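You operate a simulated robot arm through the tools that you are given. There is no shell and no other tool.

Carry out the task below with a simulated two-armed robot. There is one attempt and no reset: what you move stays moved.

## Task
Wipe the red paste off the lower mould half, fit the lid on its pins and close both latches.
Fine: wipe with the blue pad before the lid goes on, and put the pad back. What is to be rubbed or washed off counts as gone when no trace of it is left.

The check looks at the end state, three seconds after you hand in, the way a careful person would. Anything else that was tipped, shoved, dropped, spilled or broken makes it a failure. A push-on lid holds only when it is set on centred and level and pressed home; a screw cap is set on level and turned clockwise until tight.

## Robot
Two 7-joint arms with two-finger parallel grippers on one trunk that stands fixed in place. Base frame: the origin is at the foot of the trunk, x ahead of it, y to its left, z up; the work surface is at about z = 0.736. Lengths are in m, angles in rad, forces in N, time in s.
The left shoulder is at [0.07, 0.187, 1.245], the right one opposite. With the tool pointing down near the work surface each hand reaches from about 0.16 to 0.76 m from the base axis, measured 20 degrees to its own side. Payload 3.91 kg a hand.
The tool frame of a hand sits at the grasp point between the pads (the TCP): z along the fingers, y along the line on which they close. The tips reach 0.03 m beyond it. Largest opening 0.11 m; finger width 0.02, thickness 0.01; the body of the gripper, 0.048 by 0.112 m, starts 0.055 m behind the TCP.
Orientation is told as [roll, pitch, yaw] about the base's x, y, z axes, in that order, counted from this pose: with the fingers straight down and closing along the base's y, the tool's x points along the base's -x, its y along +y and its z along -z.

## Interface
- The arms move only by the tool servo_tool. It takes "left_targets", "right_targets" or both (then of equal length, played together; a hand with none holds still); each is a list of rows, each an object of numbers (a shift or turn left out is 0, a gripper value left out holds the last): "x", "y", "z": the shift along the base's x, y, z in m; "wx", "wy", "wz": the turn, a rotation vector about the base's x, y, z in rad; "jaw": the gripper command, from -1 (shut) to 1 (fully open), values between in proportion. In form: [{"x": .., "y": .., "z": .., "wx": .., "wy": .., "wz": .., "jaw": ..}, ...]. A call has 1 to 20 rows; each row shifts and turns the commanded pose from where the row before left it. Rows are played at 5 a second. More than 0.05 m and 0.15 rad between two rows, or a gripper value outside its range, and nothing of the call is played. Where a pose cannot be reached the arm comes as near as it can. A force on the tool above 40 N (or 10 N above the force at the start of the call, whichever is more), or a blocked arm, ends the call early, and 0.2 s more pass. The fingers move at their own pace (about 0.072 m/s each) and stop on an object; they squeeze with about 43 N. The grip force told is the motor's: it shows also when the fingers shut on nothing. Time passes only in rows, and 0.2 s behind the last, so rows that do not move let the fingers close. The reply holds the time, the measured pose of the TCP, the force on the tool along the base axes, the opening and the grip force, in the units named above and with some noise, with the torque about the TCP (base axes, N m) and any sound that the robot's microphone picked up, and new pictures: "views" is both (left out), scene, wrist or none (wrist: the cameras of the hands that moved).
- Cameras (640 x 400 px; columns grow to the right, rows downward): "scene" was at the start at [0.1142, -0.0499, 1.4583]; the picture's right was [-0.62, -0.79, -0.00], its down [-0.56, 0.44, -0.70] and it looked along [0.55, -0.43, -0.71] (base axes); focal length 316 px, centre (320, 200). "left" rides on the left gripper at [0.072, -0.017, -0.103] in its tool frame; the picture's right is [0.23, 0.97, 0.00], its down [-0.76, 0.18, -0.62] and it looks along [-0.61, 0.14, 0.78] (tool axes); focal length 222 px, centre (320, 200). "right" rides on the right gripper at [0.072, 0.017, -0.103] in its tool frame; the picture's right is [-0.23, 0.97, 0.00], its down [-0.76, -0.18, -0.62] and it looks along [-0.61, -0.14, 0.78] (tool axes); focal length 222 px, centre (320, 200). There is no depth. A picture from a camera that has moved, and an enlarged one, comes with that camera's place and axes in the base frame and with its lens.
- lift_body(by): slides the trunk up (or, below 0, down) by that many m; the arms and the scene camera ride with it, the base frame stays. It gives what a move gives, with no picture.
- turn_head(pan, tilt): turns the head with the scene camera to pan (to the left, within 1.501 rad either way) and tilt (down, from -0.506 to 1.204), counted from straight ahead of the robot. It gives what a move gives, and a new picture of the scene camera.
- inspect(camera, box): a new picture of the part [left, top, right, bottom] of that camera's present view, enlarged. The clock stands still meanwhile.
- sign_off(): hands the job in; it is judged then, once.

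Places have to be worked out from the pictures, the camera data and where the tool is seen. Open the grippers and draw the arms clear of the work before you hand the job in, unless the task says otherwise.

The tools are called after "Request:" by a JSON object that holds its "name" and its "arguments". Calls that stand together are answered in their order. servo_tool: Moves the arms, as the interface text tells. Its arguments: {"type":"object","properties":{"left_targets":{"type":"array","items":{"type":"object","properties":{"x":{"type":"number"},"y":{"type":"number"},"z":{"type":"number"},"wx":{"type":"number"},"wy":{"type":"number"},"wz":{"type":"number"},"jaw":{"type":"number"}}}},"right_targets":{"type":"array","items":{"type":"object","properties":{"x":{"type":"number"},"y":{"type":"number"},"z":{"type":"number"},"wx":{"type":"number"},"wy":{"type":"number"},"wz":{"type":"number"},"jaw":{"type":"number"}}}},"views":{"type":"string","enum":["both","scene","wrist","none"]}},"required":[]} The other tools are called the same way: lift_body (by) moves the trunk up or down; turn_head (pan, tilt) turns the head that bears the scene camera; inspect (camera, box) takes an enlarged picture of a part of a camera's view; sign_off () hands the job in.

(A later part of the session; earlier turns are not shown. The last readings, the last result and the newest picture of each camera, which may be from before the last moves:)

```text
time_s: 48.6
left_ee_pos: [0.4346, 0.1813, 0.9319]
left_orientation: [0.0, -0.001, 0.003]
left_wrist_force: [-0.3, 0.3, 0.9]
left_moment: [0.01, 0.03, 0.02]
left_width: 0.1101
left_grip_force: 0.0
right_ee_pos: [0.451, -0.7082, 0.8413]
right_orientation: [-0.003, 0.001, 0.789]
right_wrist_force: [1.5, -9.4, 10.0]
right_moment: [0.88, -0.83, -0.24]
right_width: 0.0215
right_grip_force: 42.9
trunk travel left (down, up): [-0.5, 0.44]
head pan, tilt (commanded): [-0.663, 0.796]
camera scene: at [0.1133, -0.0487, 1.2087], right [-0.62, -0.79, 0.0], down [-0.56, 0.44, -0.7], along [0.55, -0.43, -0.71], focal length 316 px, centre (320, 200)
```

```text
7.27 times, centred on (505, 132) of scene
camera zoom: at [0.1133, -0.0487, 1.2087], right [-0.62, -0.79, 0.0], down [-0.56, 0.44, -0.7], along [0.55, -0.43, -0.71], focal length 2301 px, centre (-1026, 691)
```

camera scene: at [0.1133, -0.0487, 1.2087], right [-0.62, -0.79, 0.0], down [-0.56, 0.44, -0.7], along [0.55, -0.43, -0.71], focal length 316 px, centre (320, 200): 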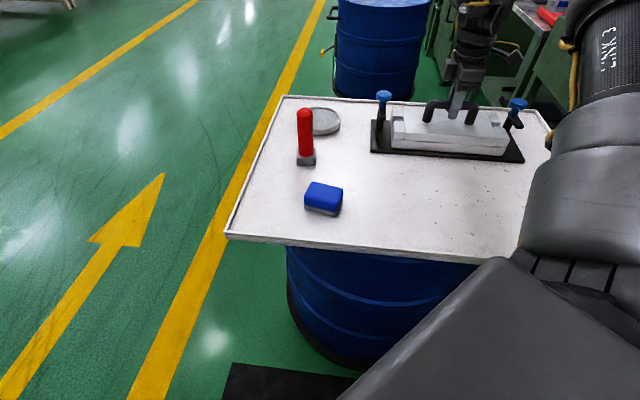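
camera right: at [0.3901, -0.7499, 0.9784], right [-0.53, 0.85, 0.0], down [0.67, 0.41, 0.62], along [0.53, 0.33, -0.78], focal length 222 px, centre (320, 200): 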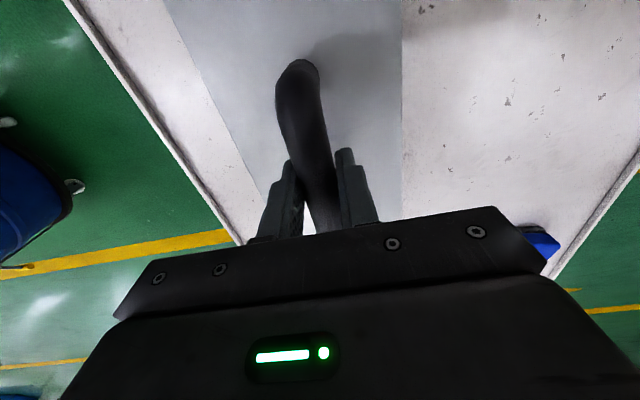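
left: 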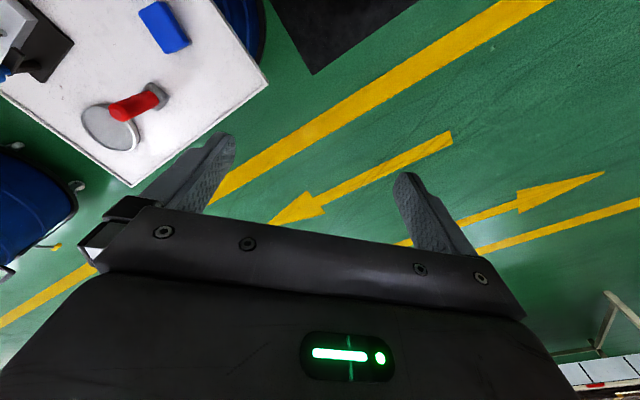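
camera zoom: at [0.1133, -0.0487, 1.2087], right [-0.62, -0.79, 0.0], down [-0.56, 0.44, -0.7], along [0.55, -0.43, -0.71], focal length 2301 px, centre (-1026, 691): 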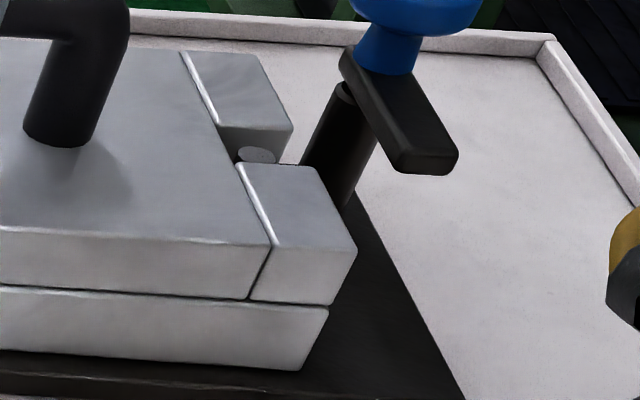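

Both pins are in their slots; the lid is about 2 mm toward the right-hand end. I take off the press, nudge it 2 mm along the long axis, then press again.

Request:
{"name": "servo_tool", "arguments": {"right_targets": [{"z": 0.0015}, {"z": 0.0015}, {"x": 0.0014, "y": 0.0014}, {}, {}], "views": "scene"}}

Request:
{"name": "inspect", "arguments": {"camera": "scene", "box": [385, 105, 415, 155]}}

Request:
{"name": "inspect", "arguments": {"camera": "scene", "box": [480, 105, 530, 160]}}

```text
time_s: 49.8
left_ee_pos: [0.4337, 0.1807, 0.933]
left_orientation: [0.003, 0.001, 0.003]
left_wrist_force: [0.7, 0.2, 0.1]
left_moment: [0.0, 0.01, -0.01]
left_width: 0.11
left_grip_force: 0.0
right_ee_pos: [0.452, -0.7082, 0.8418]
right_orientation: [0.002, -0.001, 0.79]
right_wrist_force: [-1.4, -1.5, -3.3]
right_moment: [0.32, 0.24, 0.11]
right_width: 0.0217
right_grip_force: 43.4
trunk travel left (down, up): [-0.5, 0.44]
head pan, tilt (commanded): [-0.663, 0.796]
camera scene: at [0.1139, -0.0505, 1.2082], right [-0.62, -0.79, 0.0], down [-0.56, 0.44, -0.7], along [0.55, -0.43, -0.71], focal length 316 px, centre (320, 200)
```

scene: 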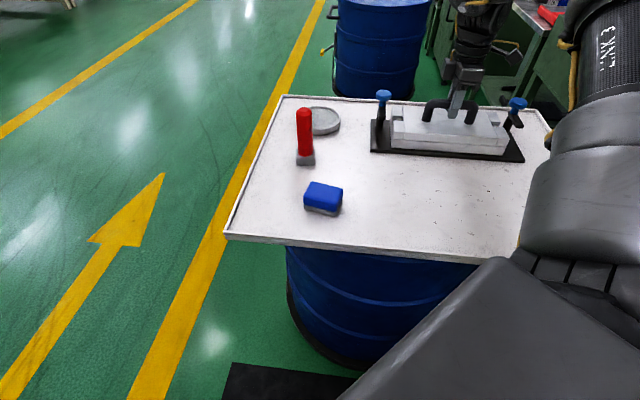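

```text
8.00 times, centred on (400, 130) of scene
camera zoom: at [0.1139, -0.0505, 1.2082], right [-0.62, -0.79, 0.0], down [-0.56, 0.44, -0.7], along [0.55, -0.43, -0.71], focal length 2531 px, centre (-320, 760)
```

zoom: 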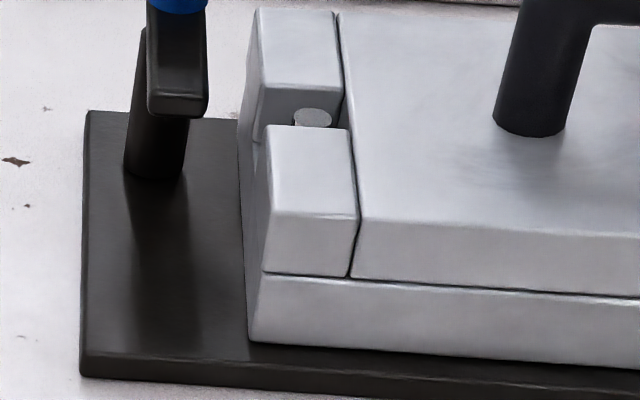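

```text
7.27 times, centred on (505, 132) of scene
camera zoom: at [0.1139, -0.0505, 1.2082], right [-0.62, -0.79, 0.0], down [-0.56, 0.44, -0.7], along [0.55, -0.43, -0.71], focal length 2301 px, centre (-1026, 691)
```

zoom: 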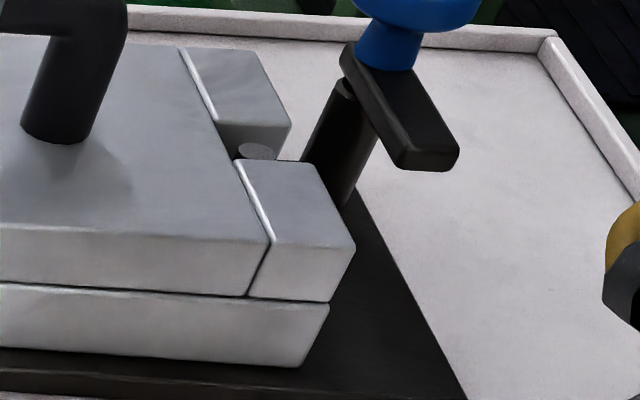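

The lid is now within about 1 mm of centre. I press down again briefly, relax, and open the jaws.

Request:
{"name": "servo_tool", "arguments": {"right_targets": [{"z": -0.0015}, {"z": -0.0015}, {}, {"z": 0.0015}, {}], "views": "none"}}

```text
time_s: 51.0
left_ee_pos: [0.4339, 0.1813, 0.9328]
left_orientation: [0.0, -0.002, 0.003]
left_wrist_force: [-0.4, 0.4, 0.0]
left_moment: [-0.04, 0.0, -0.01]
left_width: 0.1098
left_grip_force: 0.1
right_ee_pos: [0.4532, -0.709, 0.8416]
right_orientation: [-0.001, 0.0, 0.79]
right_wrist_force: [-1.6, -3.0, 3.3]
right_moment: [-0.41, 0.23, 0.01]
right_width: 0.0217
right_grip_force: 42.7
trunk travel left (down, up): [-0.5, 0.44]
head pan, tilt (commanded): [-0.663, 0.796]
```

Seated and nearly unloaded. I open the jaws and rise straight up.

Request:
{"name": "servo_tool", "arguments": {"right_targets": [{"jaw": 0.2}, {}, {}, {"z": 0.02}, {"z": 0.03}, {"z": 0.04}, {"z": 0.04}, {}], "views": "both"}}

Request:
{"name": "inspect", "arguments": {"camera": "scene", "box": [365, 75, 535, 165]}}

```text
time_s: 52.8
left_ee_pos: [0.4348, 0.1796, 0.9323]
left_orientation: [0.001, 0.001, 0.003]
left_wrist_force: [0.1, -0.2, -0.5]
left_moment: [-0.02, 0.02, 0.0]
left_width: 0.1099
left_grip_force: 0.0
right_ee_pos: [0.4548, -0.71, 0.9673]
right_orientation: [0.001, -0.001, 0.788]
right_wrist_force: [0.9, -0.7, 0.7]
right_moment: [0.0, 0.01, 0.0]
right_width: 0.0659
right_grip_force: 0.0
trunk travel left (down, up): [-0.5, 0.44]
head pan, tilt (commanded): [-0.663, 0.796]
camera scene: at [0.1141, -0.051, 1.2083], right [-0.62, -0.79, 0.0], down [-0.56, 0.44, -0.7], along [0.55, -0.43, -0.72], focal length 316 px, centre (320, 200)
camera right: at [0.3886, -0.7501, 1.0716], right [-0.53, 0.85, 0.0], down [0.66, 0.41, 0.62], along [0.53, 0.33, -0.78], focal length 222 px, centre (320, 200)
```

scene: 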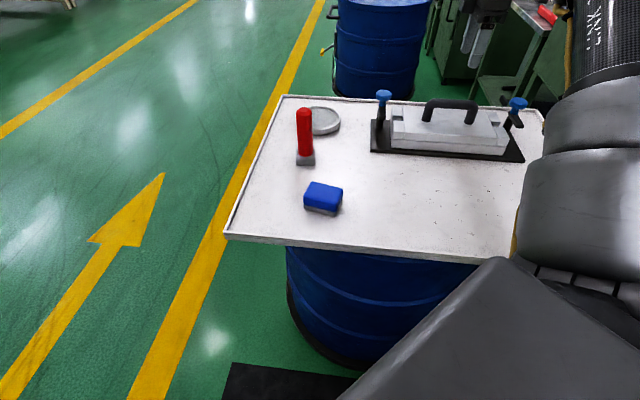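
right: 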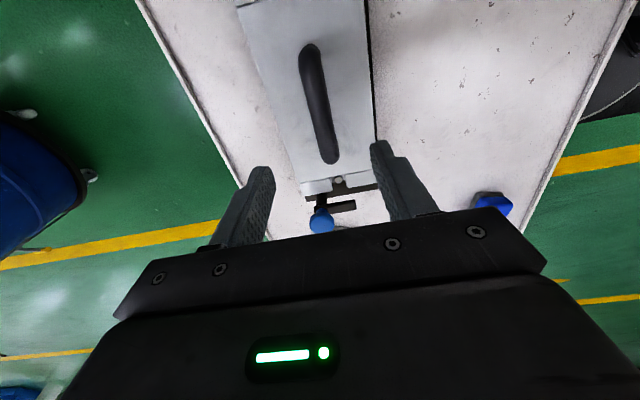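

```text
3.76 times, centred on (450, 120) of scene
camera zoom: at [0.1141, -0.051, 1.2083], right [-0.62, -0.79, 0.0], down [-0.56, 0.44, -0.7], along [0.55, -0.43, -0.72], focal length 1191 px, centre (-169, 501)
```

zoom: 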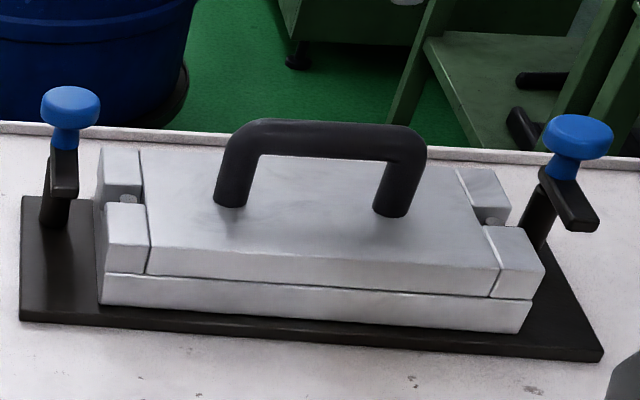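

The lid sits flush on the mould. Now the latches: I zoom on both to get their geometry relative to the lid's ears.

Request:
{"name": "inspect", "arguments": {"camera": "right", "box": [280, 150, 380, 240]}}

Request:
{"name": "inspect", "arguments": {"camera": "scene", "box": [370, 80, 410, 140]}}

Request:
{"name": "inspect", "arguments": {"camera": "scene", "box": [490, 85, 540, 150]}}

```text
4.44 times, centred on (330, 195) of right
camera zoom: at [0.3886, -0.7501, 1.0716], right [-0.53, 0.85, 0.0], down [0.66, 0.41, 0.62], along [0.53, 0.33, -0.78], focal length 987 px, centre (276, 222)
```

zoom: 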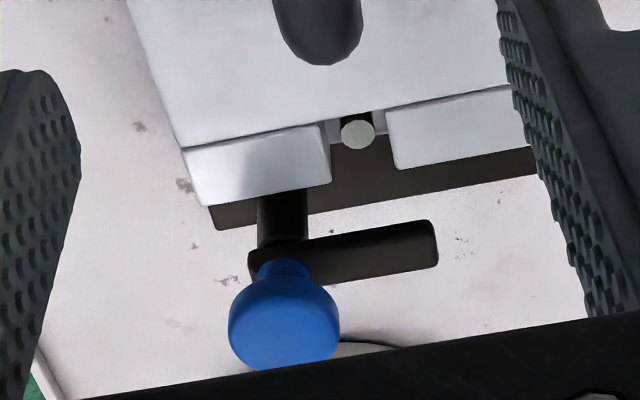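

```text
6.67 times, centred on (390, 110) of scene
camera zoom: at [0.1141, -0.051, 1.2083], right [-0.62, -0.79, 0.0], down [-0.56, 0.44, -0.7], along [0.55, -0.43, -0.72], focal length 2109 px, centre (-147, 800)
```

zoom: 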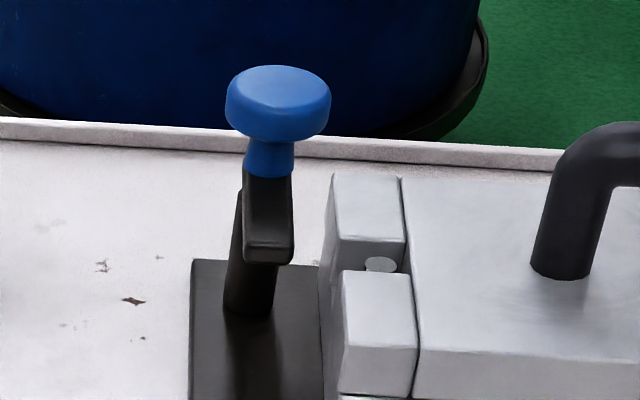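

```text
6.15 times, centred on (515, 118) of scene
camera zoom: at [0.1141, -0.051, 1.2083], right [-0.62, -0.79, 0.0], down [-0.56, 0.44, -0.7], along [0.55, -0.43, -0.72], focal length 1947 px, centre (-880, 708)
```

zoom: 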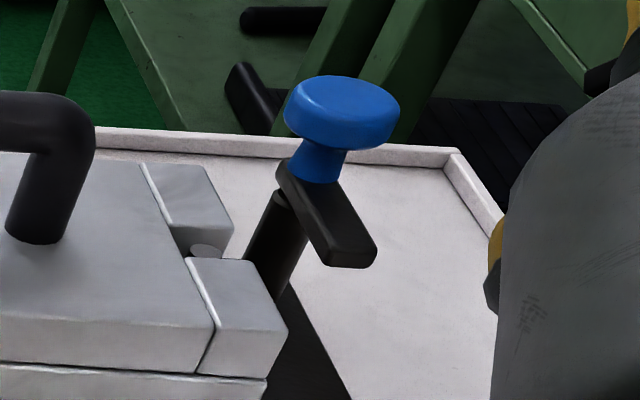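

The latch bars sit at z≈0.80, just above the lid top (≈0.791), and pivot on the posts under the knobs at about L=±0.154, S=+0.032 in the mould frame. I shut the jaws to make a poker and move to the outer side of the left-hand latch bar, staying high.

Request:
{"name": "servo_tool", "arguments": {"right_targets": [{"jaw": -1}, {"x": 0.0247, "y": 0.0271}, {"x": 0.0247, "y": 0.0271}, {"x": 0.0247, "y": 0.0271}, {"x": 0.0247, "y": 0.0271}, {"x": 0.0247, "y": 0.0271}, {"z": -0.03}, {"z": -0.03}, {"z": -0.03}, {}], "views": "both"}}

Request:
{"name": "inspect", "arguments": {"camera": "scene", "box": [350, 70, 430, 150]}}

Request:
{"name": "inspect", "arguments": {"camera": "right", "box": [200, 80, 420, 240]}}

```text
time_s: 55.0
left_ee_pos: [0.4342, 0.1809, 0.9325]
left_orientation: [-0.001, 0.002, 0.005]
left_wrist_force: [-0.2, -0.1, 0.2]
left_moment: [0.0, 0.0, -0.02]
left_width: 0.1101
left_grip_force: 0.0
right_ee_pos: [0.5459, -0.5846, 0.8698]
right_orientation: [0.0, 0.0, 0.789]
right_wrist_force: [0.0, 0.2, 0.3]
right_moment: [-0.01, 0.0, 0.01]
right_width: 0.0
right_grip_force: 37.6
right hand out of reach, approached as far as the arm can: row 5, 6
trunk travel left (down, up): [-0.5, 0.44]
head pan, tilt (commanded): [-0.663, 0.796]
camera scene: at [0.1138, -0.0496, 1.2084], right [-0.62, -0.79, 0.0], down [-0.56, 0.44, -0.7], along [0.55, -0.43, -0.71], focal length 316 px, centre (320, 200)
camera right: at [0.4818, -0.6244, 0.9738], right [-0.53, 0.85, 0.0], down [0.66, 0.41, 0.62], along [0.53, 0.33, -0.78], focal length 222 px, centre (320, 200)
```

scene: 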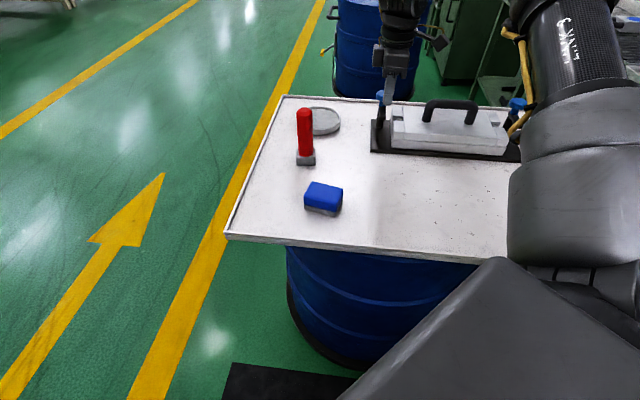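
right: 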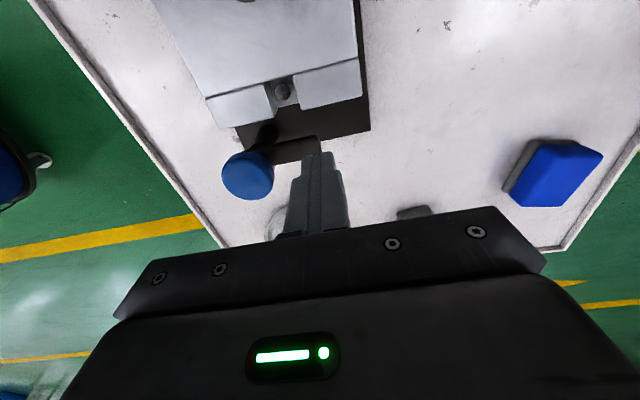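

```text
5.00 times, centred on (390, 110) of scene
camera zoom: at [0.1138, -0.0496, 1.2084], right [-0.62, -0.79, 0.0], down [-0.56, 0.44, -0.7], along [0.55, -0.43, -0.71], focal length 1582 px, centre (-30, 650)
```

zoom: 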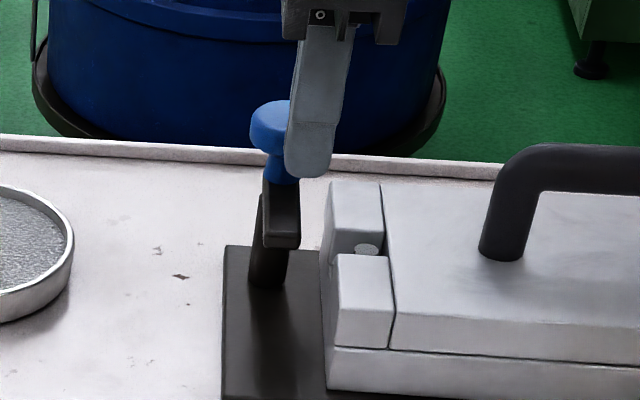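

```text
2.50 times, centred on (310, 160) of right
camera zoom: at [0.4818, -0.6244, 0.9738], right [-0.53, 0.85, 0.0], down [0.66, 0.41, 0.62], along [0.53, 0.33, -0.78], focal length 555 px, centre (345, 300)
```

zoom: 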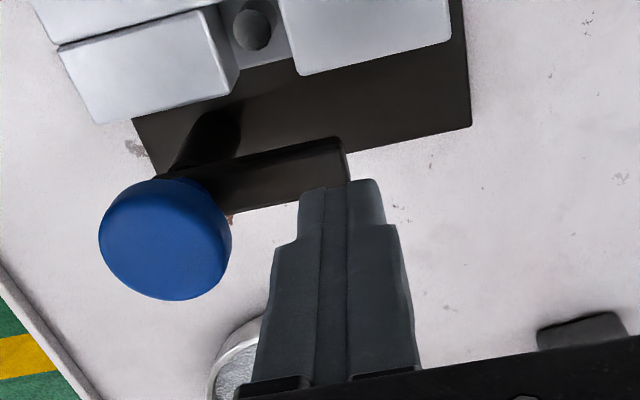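

The hand ran out of reach with this wrist turn. Since the closed fingers are a square poker, I turn the wrist back toward 0 yaw (raised a bit) and see how far it then reaches.

Request:
{"name": "servo_tool", "arguments": {"right_targets": [{"z": 0.03}, {"wz": -0.13}, {"wz": -0.13}, {"wz": -0.13}, {"wz": -0.13}, {"wz": -0.13}, {"wz": -0.13}, {"x": 0.015, "y": 0.005}, {"x": 0.0175, "y": 0.005}, {}], "views": "scene"}}

```text
time_s: 57.2
left_ee_pos: [0.4335, 0.1799, 0.9324]
left_orientation: [0.001, -0.001, 0.003]
left_wrist_force: [-0.2, -0.3, -0.7]
left_moment: [0.01, 0.02, -0.01]
left_width: 0.1101
left_grip_force: 0.1
right_ee_pos: [0.58, -0.5766, 0.9004]
right_orientation: [0.0, 0.0, 0.009]
right_wrist_force: [-0.9, -0.4, 0.2]
right_moment: [0.02, -0.01, -0.02]
right_width: 0.0002
right_grip_force: 37.4
trunk travel left (down, up): [-0.5, 0.44]
head pan, tilt (commanded): [-0.663, 0.796]
camera scene: at [0.1136, -0.0503, 1.2084], right [-0.62, -0.79, 0.0], down [-0.56, 0.44, -0.7], along [0.55, -0.43, -0.71], focal length 316 px, centre (320, 200)
```

scene: 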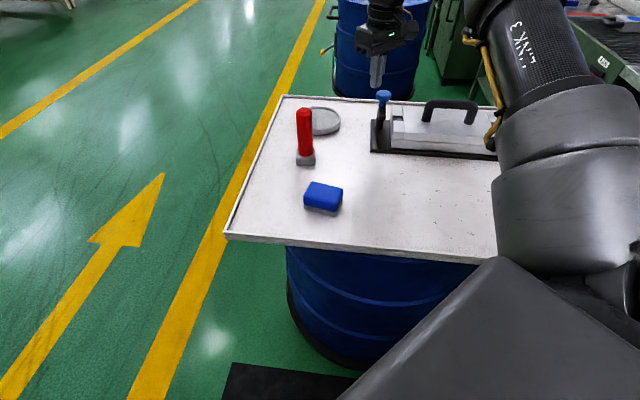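

With yaw near 0 the reach is fine. I descend so the tips are at about z=0.798, beside the bar's outer face, and check.

Request:
{"name": "servo_tool", "arguments": {"right_targets": [{"z": -0.03}, {"z": -0.025}, {"z": -0.012}, {"z": -0.005}, {}], "views": "both"}}

Request:
{"name": "inspect", "arguments": {"camera": "scene", "box": [350, 70, 430, 150]}}

Request:
{"name": "inspect", "arguments": {"camera": "right", "box": [200, 80, 420, 240]}}

```text
time_s: 58.4
left_ee_pos: [0.4345, 0.1813, 0.9329]
left_orientation: [-0.001, -0.001, 0.004]
left_wrist_force: [1.0, 0.1, 0.9]
left_moment: [0.02, -0.02, 0.0]
left_width: 0.11
left_grip_force: 0.1
right_ee_pos: [0.5796, -0.5748, 0.8283]
right_orientation: [0.001, 0.001, 0.008]
right_wrist_force: [0.1, -0.2, 0.0]
right_moment: [0.01, 0.02, 0.0]
right_width: 0.0
right_grip_force: 38.3
trunk travel left (down, up): [-0.5, 0.44]
head pan, tilt (commanded): [-0.663, 0.796]
camera scene: at [0.1141, -0.0498, 1.2083], right [-0.62, -0.79, 0.0], down [-0.56, 0.44, -0.7], along [0.55, -0.43, -0.71], focal length 316 px, centre (320, 200)
camera right: at [0.506, -0.5594, 0.9318], right [0.22, 0.98, 0.0], down [0.76, -0.17, 0.62], along [0.61, -0.14, -0.78], focal length 222 px, centre (320, 200)
```

scene: 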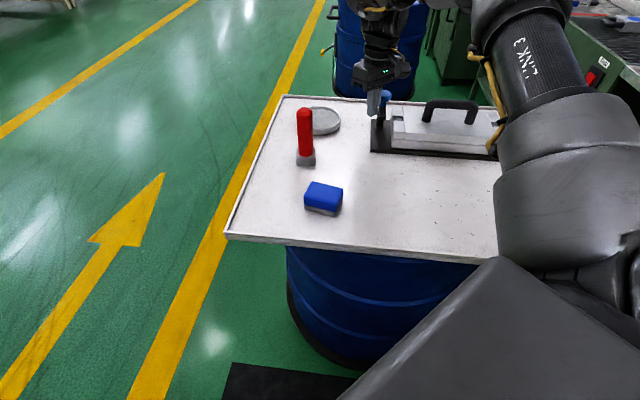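
right: 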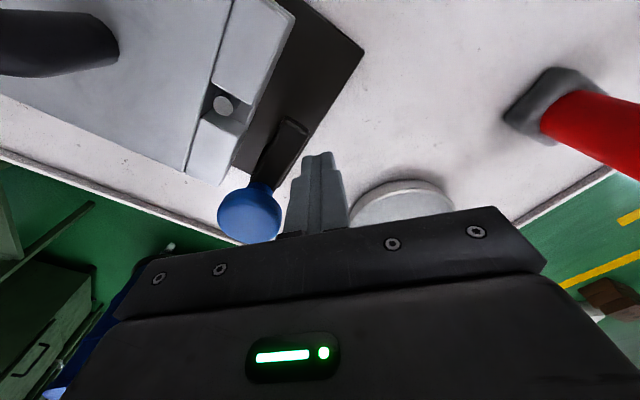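

```text
5.00 times, centred on (390, 110) of scene
camera zoom: at [0.1141, -0.0498, 1.2083], right [-0.62, -0.79, 0.0], down [-0.56, 0.44, -0.7], along [0.55, -0.43, -0.71], focal length 1582 px, centre (-30, 650)
```

zoom: 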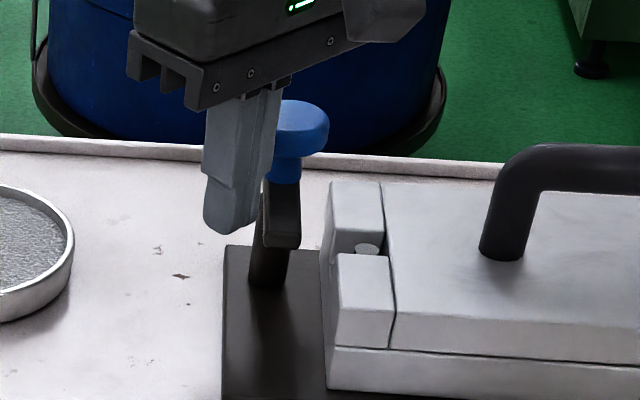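

```text
2.50 times, centred on (310, 160) of right
camera zoom: at [0.506, -0.5594, 0.9318], right [0.22, 0.98, 0.0], down [0.76, -0.17, 0.62], along [0.61, -0.14, -0.78], focal length 555 px, centre (345, 300)
```

zoom: 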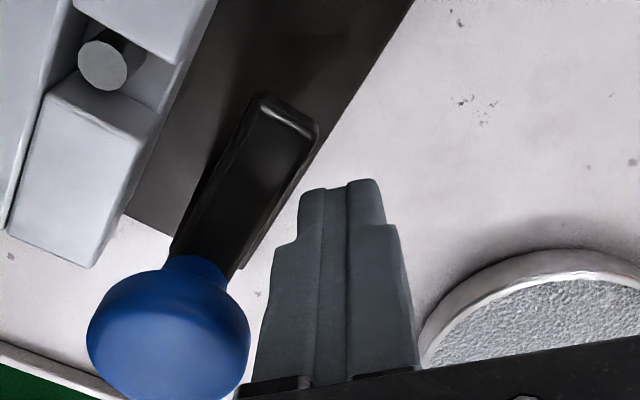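

The poker stands just outside the bar. I start sweeping it along an arc around the post (pivot ≈ (0.585, -0.624), radius ≈ 0.046), first part only, and check that the bar follows.

Request:
{"name": "servo_tool", "arguments": {"right_targets": [{"x": -0.0065, "y": -0.0048}, {"x": -0.0075, "y": -0.0027}, {"x": -0.007, "y": -0.004}, {"x": -0.0061, "y": -0.0052}, {}], "views": "both"}}

Request:
{"name": "inspect", "arguments": {"camera": "right", "box": [200, 80, 420, 240]}}

```text
time_s: 59.6
left_ee_pos: [0.4346, 0.1812, 0.9325]
left_orientation: [0.0, -0.001, 0.004]
left_wrist_force: [1.1, -0.1, -0.1]
left_moment: [0.0, 0.02, -0.01]
left_width: 0.1096
left_grip_force: 0.0
right_ee_pos: [0.5533, -0.5929, 0.8285]
right_orientation: [0.0, 0.0, 0.008]
right_wrist_force: [-0.3, 0.2, 0.9]
right_moment: [-0.01, 0.03, 0.0]
right_width: 0.0001
right_grip_force: 37.3
trunk travel left (down, up): [-0.5, 0.44]
head pan, tilt (commanded): [-0.663, 0.796]
camera scene: at [0.1143, -0.0498, 1.2083], right [-0.62, -0.79, 0.0], down [-0.56, 0.44, -0.7], along [0.55, -0.43, -0.71], focal length 316 px, centre (320, 200)
camera right: at [0.4787, -0.5766, 0.932], right [0.22, 0.98, 0.0], down [0.76, -0.17, 0.62], along [0.61, -0.14, -0.78], focal length 222 px, centre (320, 200)
```

scene: 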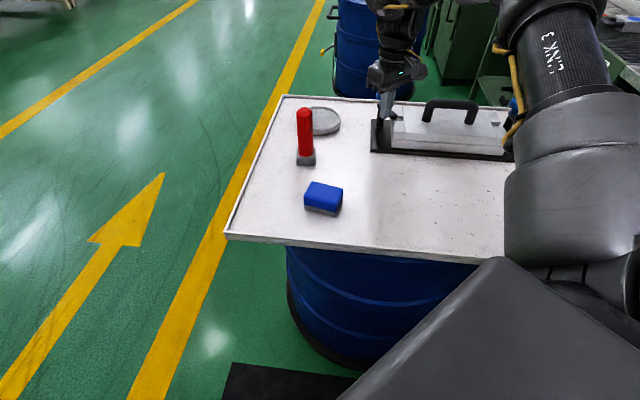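
right: 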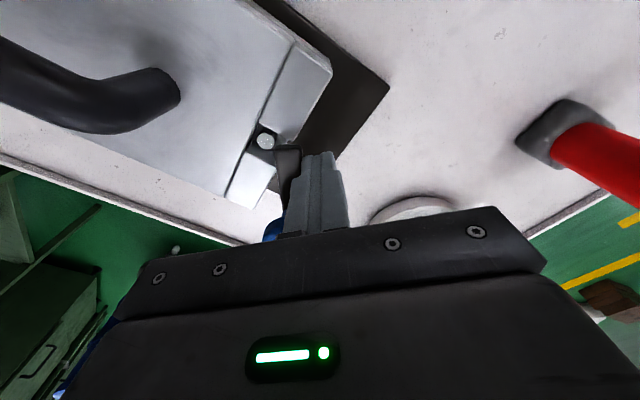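

```text
2.50 times, centred on (310, 160) of right
camera zoom: at [0.4787, -0.5766, 0.932], right [0.22, 0.98, 0.0], down [0.76, -0.17, 0.62], along [0.61, -0.14, -0.78], focal length 555 px, centre (345, 300)
```

zoom: 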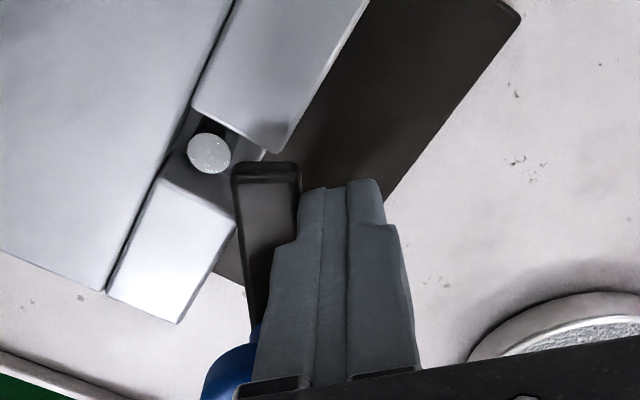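

The bar follows easily with almost no force. I continue the arc over the lid's ear.

Request:
{"name": "servo_tool", "arguments": {"right_targets": [{"x": -0.0052, "y": -0.0061}, {"x": -0.004, "y": -0.007}, {"x": -0.0027, "y": -0.0075}, {"x": -0.0014, "y": -0.0079}, {}], "views": "both"}}

Request:
{"name": "inspect", "arguments": {"camera": "right", "box": [200, 80, 420, 240]}}

Request:
{"name": "inspect", "arguments": {"camera": "scene", "box": [350, 70, 450, 160]}}

```text
time_s: 60.8
left_ee_pos: [0.4337, 0.1795, 0.9323]
left_orientation: [0.0, 0.0, 0.004]
left_wrist_force: [0.2, 0.2, 0.1]
left_moment: [0.02, 0.01, -0.03]
left_width: 0.11
left_grip_force: 0.1
right_ee_pos: [0.5405, -0.6203, 0.8292]
right_orientation: [-0.001, 0.0, 0.009]
right_wrist_force: [0.3, 0.2, -0.4]
right_moment: [0.02, 0.0, -0.02]
right_width: 0.0002
right_grip_force: 37.4
trunk travel left (down, up): [-0.5, 0.44]
head pan, tilt (commanded): [-0.663, 0.796]
camera scene: at [0.1142, -0.0499, 1.2083], right [-0.62, -0.79, 0.0], down [-0.56, 0.44, -0.7], along [0.55, -0.43, -0.71], focal length 316 px, centre (320, 200)
camera right: at [0.4658, -0.6043, 0.932], right [0.22, 0.98, 0.0], down [0.76, -0.17, 0.62], along [0.61, -0.14, -0.78], focal length 222 px, centre (320, 200)
```

scene: 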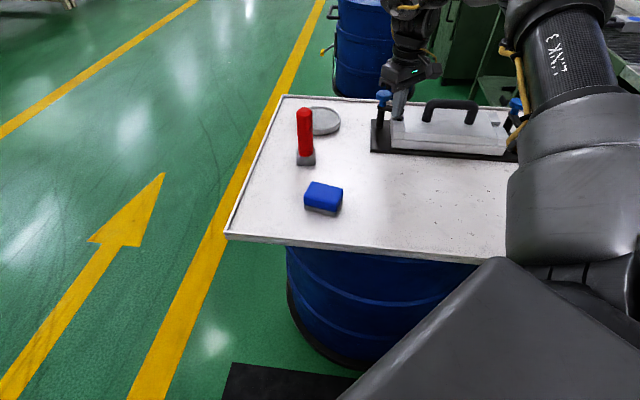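
right: 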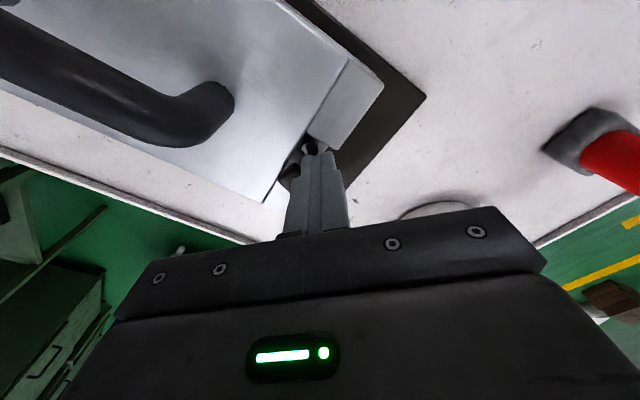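

```text
2.50 times, centred on (310, 160) of right
camera zoom: at [0.4658, -0.6043, 0.932], right [0.22, 0.98, 0.0], down [0.76, -0.17, 0.62], along [0.61, -0.14, -0.78], focal length 555 px, centre (345, 300)
```

zoom: 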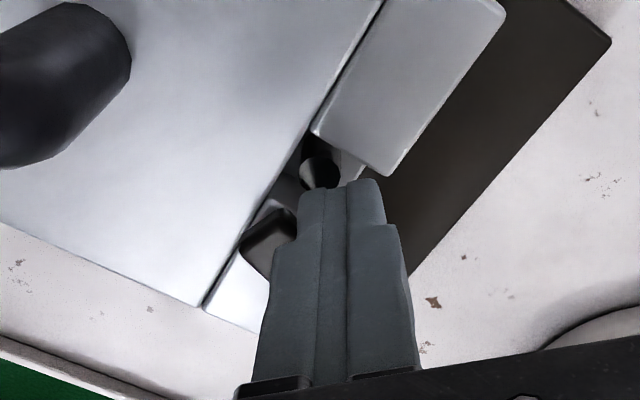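

```text
4.44 times, centred on (400, 115) of scene
camera zoom: at [0.1142, -0.0499, 1.2083], right [-0.62, -0.79, 0.0], down [-0.56, 0.44, -0.7], along [0.55, -0.43, -0.71], focal length 1406 px, centre (-36, 578)
```

zoom: 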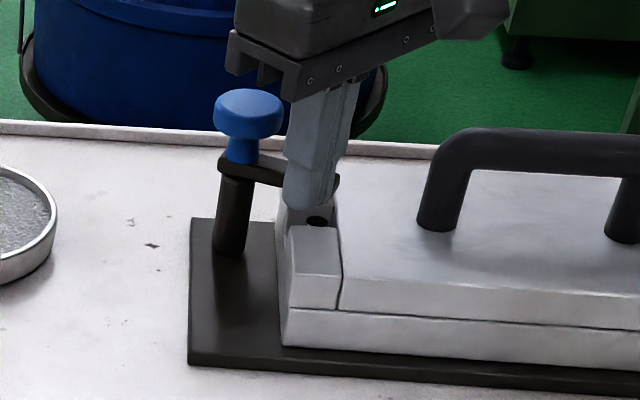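

The bar is swinging over the far ear. I push on for the last part of the arc.

Request:
{"name": "servo_tool", "arguments": {"right_targets": [{"x": 0.0, "y": -0.008}, {"x": 0.0014, "y": -0.0079}, {}], "views": "both"}}

Request:
{"name": "inspect", "arguments": {"camera": "right", "box": [200, 80, 420, 240]}}

Request:
{"name": "inspect", "arguments": {"camera": "scene", "box": [350, 70, 450, 160]}}

```text
time_s: 61.6
left_ee_pos: [0.4351, 0.1809, 0.9327]
left_orientation: [-0.001, -0.001, 0.005]
left_wrist_force: [0.2, 0.3, -0.3]
left_moment: [0.01, 0.0, 0.03]
left_width: 0.1101
left_grip_force: 0.1
right_ee_pos: [0.5404, -0.6357, 0.8287]
right_orientation: [0.0, 0.0, 0.007]
right_wrist_force: [-0.4, -0.1, -0.3]
right_moment: [-0.04, -0.03, 0.02]
right_width: 0.0
right_grip_force: 37.4
trunk travel left (down, up): [-0.5, 0.44]
head pan, tilt (commanded): [-0.663, 0.796]
camera scene: at [0.1141, -0.0499, 1.2083], right [-0.62, -0.79, 0.0], down [-0.56, 0.44, -0.7], along [0.55, -0.43, -0.71], focal length 316 px, centre (320, 200)
camera right: at [0.4669, -0.6203, 0.932], right [0.22, 0.98, 0.0], down [0.76, -0.17, 0.62], along [0.61, -0.14, -0.78], focal length 222 px, centre (320, 200)
```

scene: 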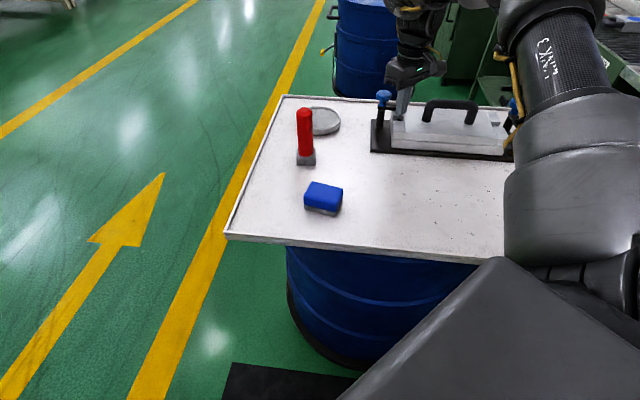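
right: 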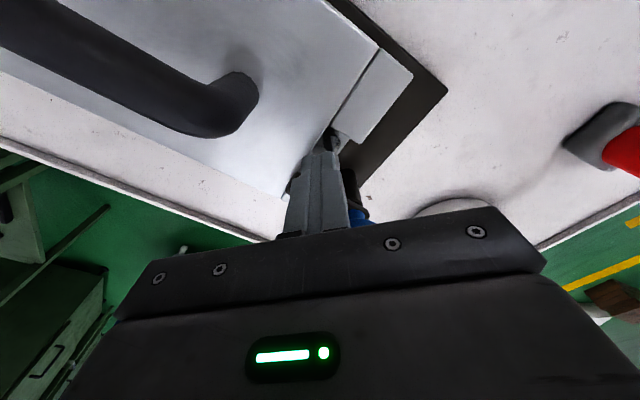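

```text
2.50 times, centred on (310, 160) of right
camera zoom: at [0.4669, -0.6203, 0.932], right [0.22, 0.98, 0.0], down [0.76, -0.17, 0.62], along [0.61, -0.14, -0.78], focal length 555 px, centre (345, 300)
```

zoom: 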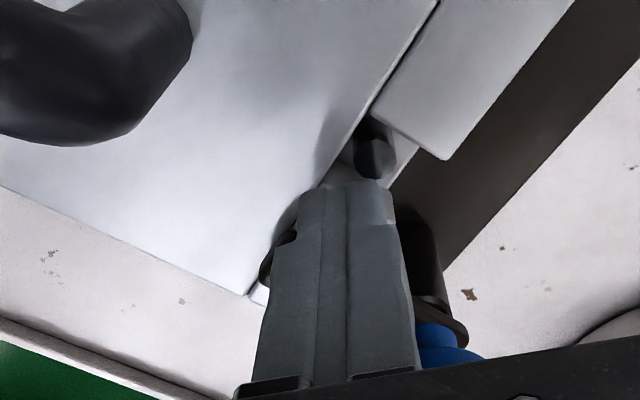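

```text
4.44 times, centred on (400, 115) of scene
camera zoom: at [0.1141, -0.0499, 1.2083], right [-0.62, -0.79, 0.0], down [-0.56, 0.44, -0.7], along [0.55, -0.43, -0.71], focal length 1406 px, centre (-36, 578)
```

zoom: 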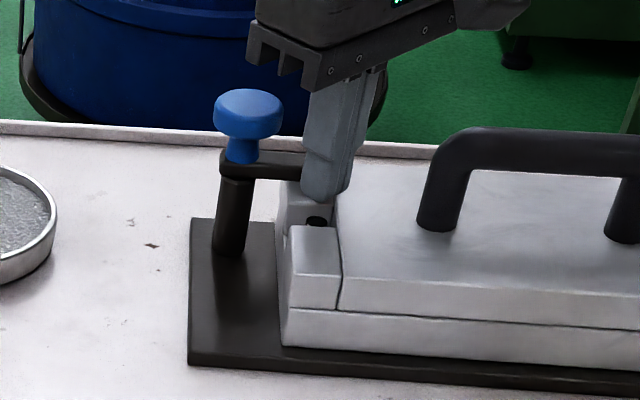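

I back the poker off and rise a little to see how far the bar has turned.

Request:
{"name": "servo_tool", "arguments": {"right_targets": [{"x": -0.008, "y": 0.008}, {"x": -0.01, "y": 0.01, "z": 0.02}, {"z": 0.04}, {"x": -0.02, "y": 0.03, "z": 0.03}, {"x": -0.02, "y": 0.03, "z": 0.0}, {}], "views": "both"}}

Request:
{"name": "inspect", "arguments": {"camera": "scene", "box": [370, 75, 430, 145]}}

Request:
{"name": "inspect", "arguments": {"camera": "right", "box": [180, 40, 440, 240]}}

```text
time_s: 63.0
left_ee_pos: [0.4355, 0.1812, 0.9323]
left_orientation: [-0.001, 0.0, 0.005]
left_wrist_force: [-0.1, 0.3, 0.3]
left_moment: [0.01, 0.0, 0.03]
left_width: 0.1099
left_grip_force: 0.1
right_ee_pos: [0.484, -0.5589, 0.9206]
right_orientation: [0.003, 0.0, 0.007]
right_wrist_force: [0.7, 0.2, -0.1]
right_moment: [0.02, 0.02, -0.04]
right_width: 0.0
right_grip_force: 37.8
trunk travel left (down, up): [-0.5, 0.44]
head pan, tilt (commanded): [-0.663, 0.796]
camera scene: at [0.1146, -0.0499, 1.2083], right [-0.62, -0.79, 0.0], down [-0.56, 0.44, -0.7], along [0.55, -0.43, -0.71], focal length 316 px, centre (320, 200)
camera right: at [0.4092, -0.5425, 1.023], right [0.22, 0.98, 0.0], down [0.76, -0.17, 0.62], along [0.61, -0.14, -0.78], focal length 222 px, centre (320, 200)
```

scene: 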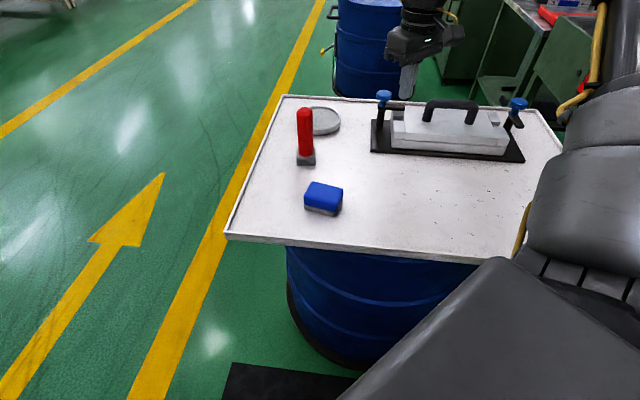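
right: 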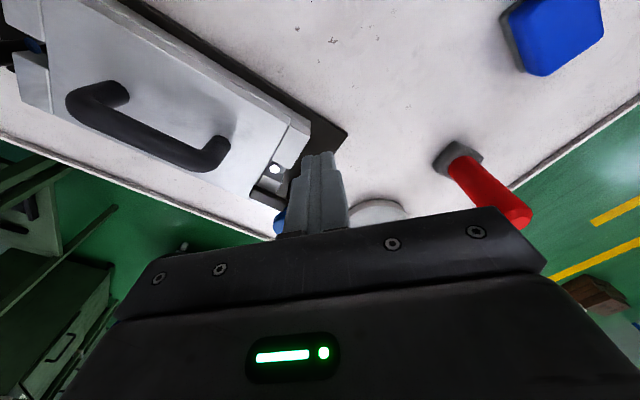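

```text
5.71 times, centred on (400, 110) of scene
camera zoom: at [0.1146, -0.0499, 1.2083], right [-0.62, -0.79, 0.0], down [-0.56, 0.44, -0.7], along [0.55, -0.43, -0.71], focal length 1808 px, centre (-137, 714)
```

zoom: 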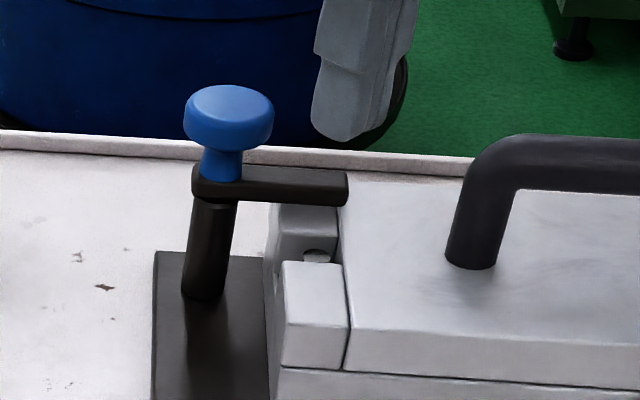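

```text
2.00 times, centred on (310, 140) of right
camera zoom: at [0.4092, -0.5425, 1.023], right [0.22, 0.98, 0.0], down [0.76, -0.17, 0.62], along [0.61, -0.14, -0.78], focal length 444 px, centre (340, 320)
```

zoom: 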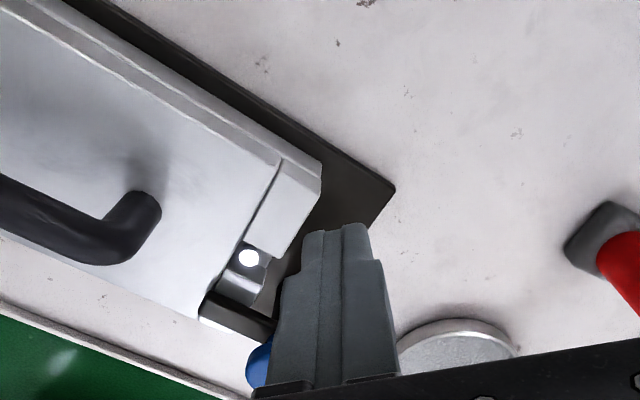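

The left-hand bar now points at heading ≈225.7°, i.e. straight over the lid's ear (closed). Now I go to the right-hand latch (pivot ≈ (0.365, -0.843)), moving high over to its outer side.

Request:
{"name": "servo_tool", "arguments": {"right_targets": [{"z": 0.01, "x": -0.0241, "y": -0.0403}, {"x": -0.0241, "y": -0.0403}, {"x": -0.0241, "y": -0.0403}, {"x": -0.0241, "y": -0.0403}, {"x": -0.0241, "y": -0.0403}, {"x": -0.0241, "y": -0.0403}, {"x": -0.0244, "y": -0.0403}, {}], "views": "both"}}

Request:
{"name": "inspect", "arguments": {"camera": "right", "box": [200, 40, 440, 240]}}

Request:
{"name": "inspect", "arguments": {"camera": "scene", "box": [470, 60, 560, 160]}}

```text
time_s: 64.8
left_ee_pos: [0.4344, 0.1825, 0.932]
left_orientation: [0.0, 0.0, 0.003]
left_wrist_force: [-0.1, 0.2, -0.5]
left_moment: [-0.02, 0.01, -0.01]
left_width: 0.1099
left_grip_force: 0.0
right_ee_pos: [0.3163, -0.8377, 0.9296]
right_orientation: [0.0, 0.001, 0.009]
right_wrist_force: [-0.1, 0.0, 0.6]
right_moment: [-0.01, 0.01, 0.03]
right_width: 0.0
right_grip_force: 37.5
trunk travel left (down, up): [-0.5, 0.44]
head pan, tilt (commanded): [-0.663, 0.796]
camera scene: at [0.1143, -0.0489, 1.2084], right [-0.62, -0.79, 0.0], down [-0.56, 0.44, -0.7], along [0.55, -0.43, -0.71], focal length 316 px, centre (320, 200)
camera right: at [0.2417, -0.8218, 1.0334], right [0.22, 0.98, 0.0], down [0.76, -0.17, 0.62], along [0.61, -0.14, -0.78], focal length 222 px, centre (320, 200)
```

scene: 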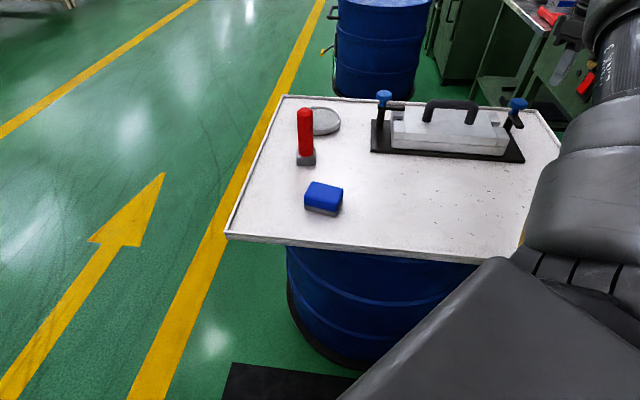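
right: 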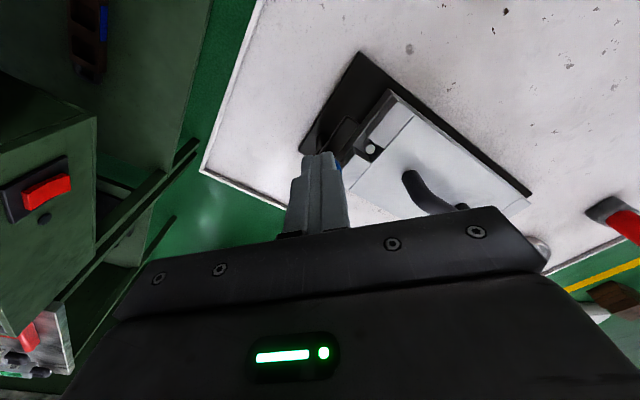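

```text
2.00 times, centred on (320, 140) of right
camera zoom: at [0.2417, -0.8218, 1.0334], right [0.22, 0.98, 0.0], down [0.76, -0.17, 0.62], along [0.61, -0.14, -0.78], focal length 444 px, centre (320, 320)
```

zoom: 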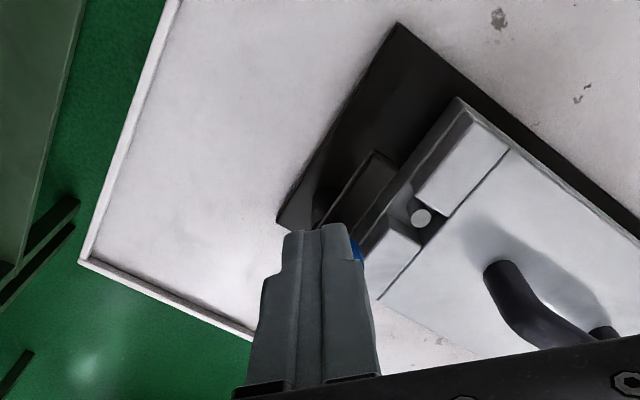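

```text
4.00 times, centred on (515, 110) of scene
camera zoom: at [0.1143, -0.0489, 1.2084], right [-0.62, -0.79, 0.0], down [-0.56, 0.44, -0.7], along [0.55, -0.43, -0.71], focal length 1266 px, centre (-460, 560)
```

zoom: 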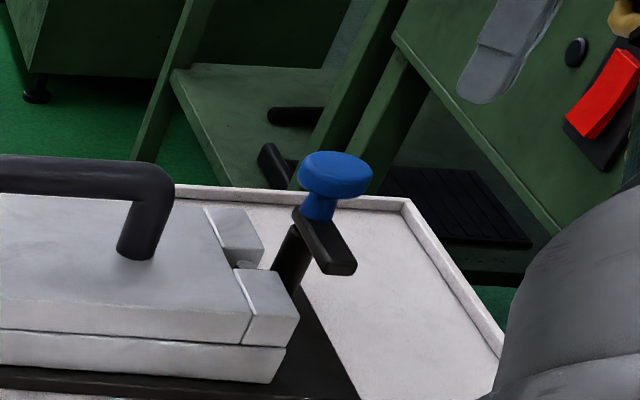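

The poker is above and just outside the right-hand bar (tip seen at ≈(0.325, -0.808)). I move 3 mm further out, descend beside the bar to tip height z≈0.798, and check.

Request:
{"name": "servo_tool", "arguments": {"right_targets": [{"x": -0.003, "y": -0.003}, {"z": -0.03}, {"z": -0.03}, {"z": -0.025}, {"z": -0.016}, {}], "views": "both"}}

Request:
{"name": "inspect", "arguments": {"camera": "right", "box": [200, 40, 440, 240]}}

Request:
{"name": "inspect", "arguments": {"camera": "scene", "box": [470, 60, 560, 160]}}

```text
time_s: 66.2
left_ee_pos: [0.4339, 0.1803, 0.9321]
left_orientation: [-0.001, 0.0, 0.003]
left_wrist_force: [-0.9, 0.9, 0.3]
left_moment: [0.01, 0.01, 0.02]
left_width: 0.1101
left_grip_force: 0.1
right_ee_pos: [0.3106, -0.8436, 0.828]
right_orientation: [-0.001, 0.001, 0.009]
right_wrist_force: [-0.3, -0.9, 0.4]
right_moment: [0.02, -0.01, 0.01]
right_width: 0.0
right_grip_force: 37.7
trunk travel left (down, up): [-0.5, 0.44]
head pan, tilt (commanded): [-0.663, 0.796]
camera scene: at [0.1141, -0.0497, 1.2084], right [-0.62, -0.79, 0.0], down [-0.56, 0.44, -0.7], along [0.55, -0.43, -0.71], focal length 316 px, centre (320, 200)
camera right: at [0.236, -0.8271, 0.9324], right [0.22, 0.98, 0.0], down [0.76, -0.17, 0.62], along [0.61, -0.14, -0.78], focal length 222 px, centre (320, 200)
```

scene: 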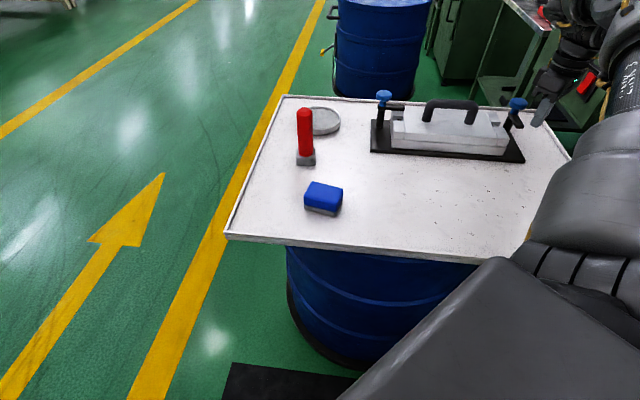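
right: 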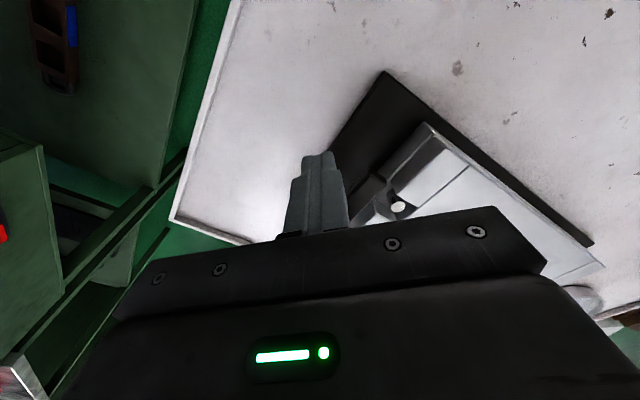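

```text
2.00 times, centred on (320, 140) of right
camera zoom: at [0.236, -0.8271, 0.9324], right [0.22, 0.98, 0.0], down [0.76, -0.17, 0.62], along [0.61, -0.14, -0.78], focal length 444 px, centre (320, 320)
```

zoom: 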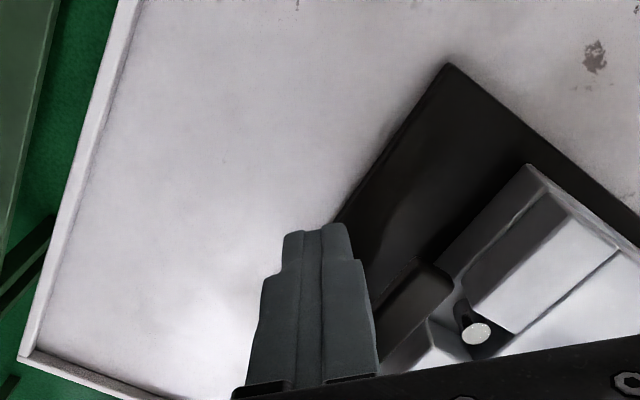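

```text
4.00 times, centred on (515, 110) of scene
camera zoom: at [0.1141, -0.0497, 1.2084], right [-0.62, -0.79, 0.0], down [-0.56, 0.44, -0.7], along [0.55, -0.43, -0.71], focal length 1266 px, centre (-460, 560)
```

zoom: 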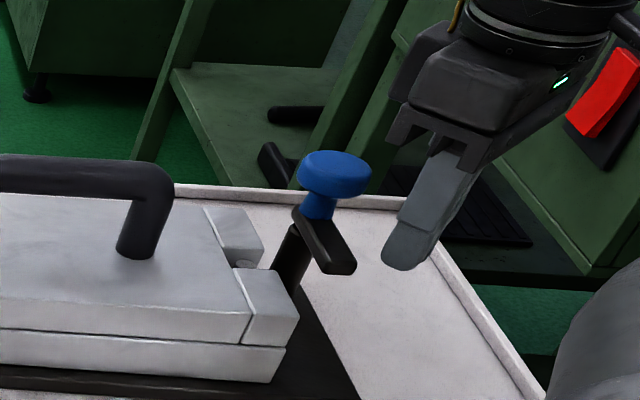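

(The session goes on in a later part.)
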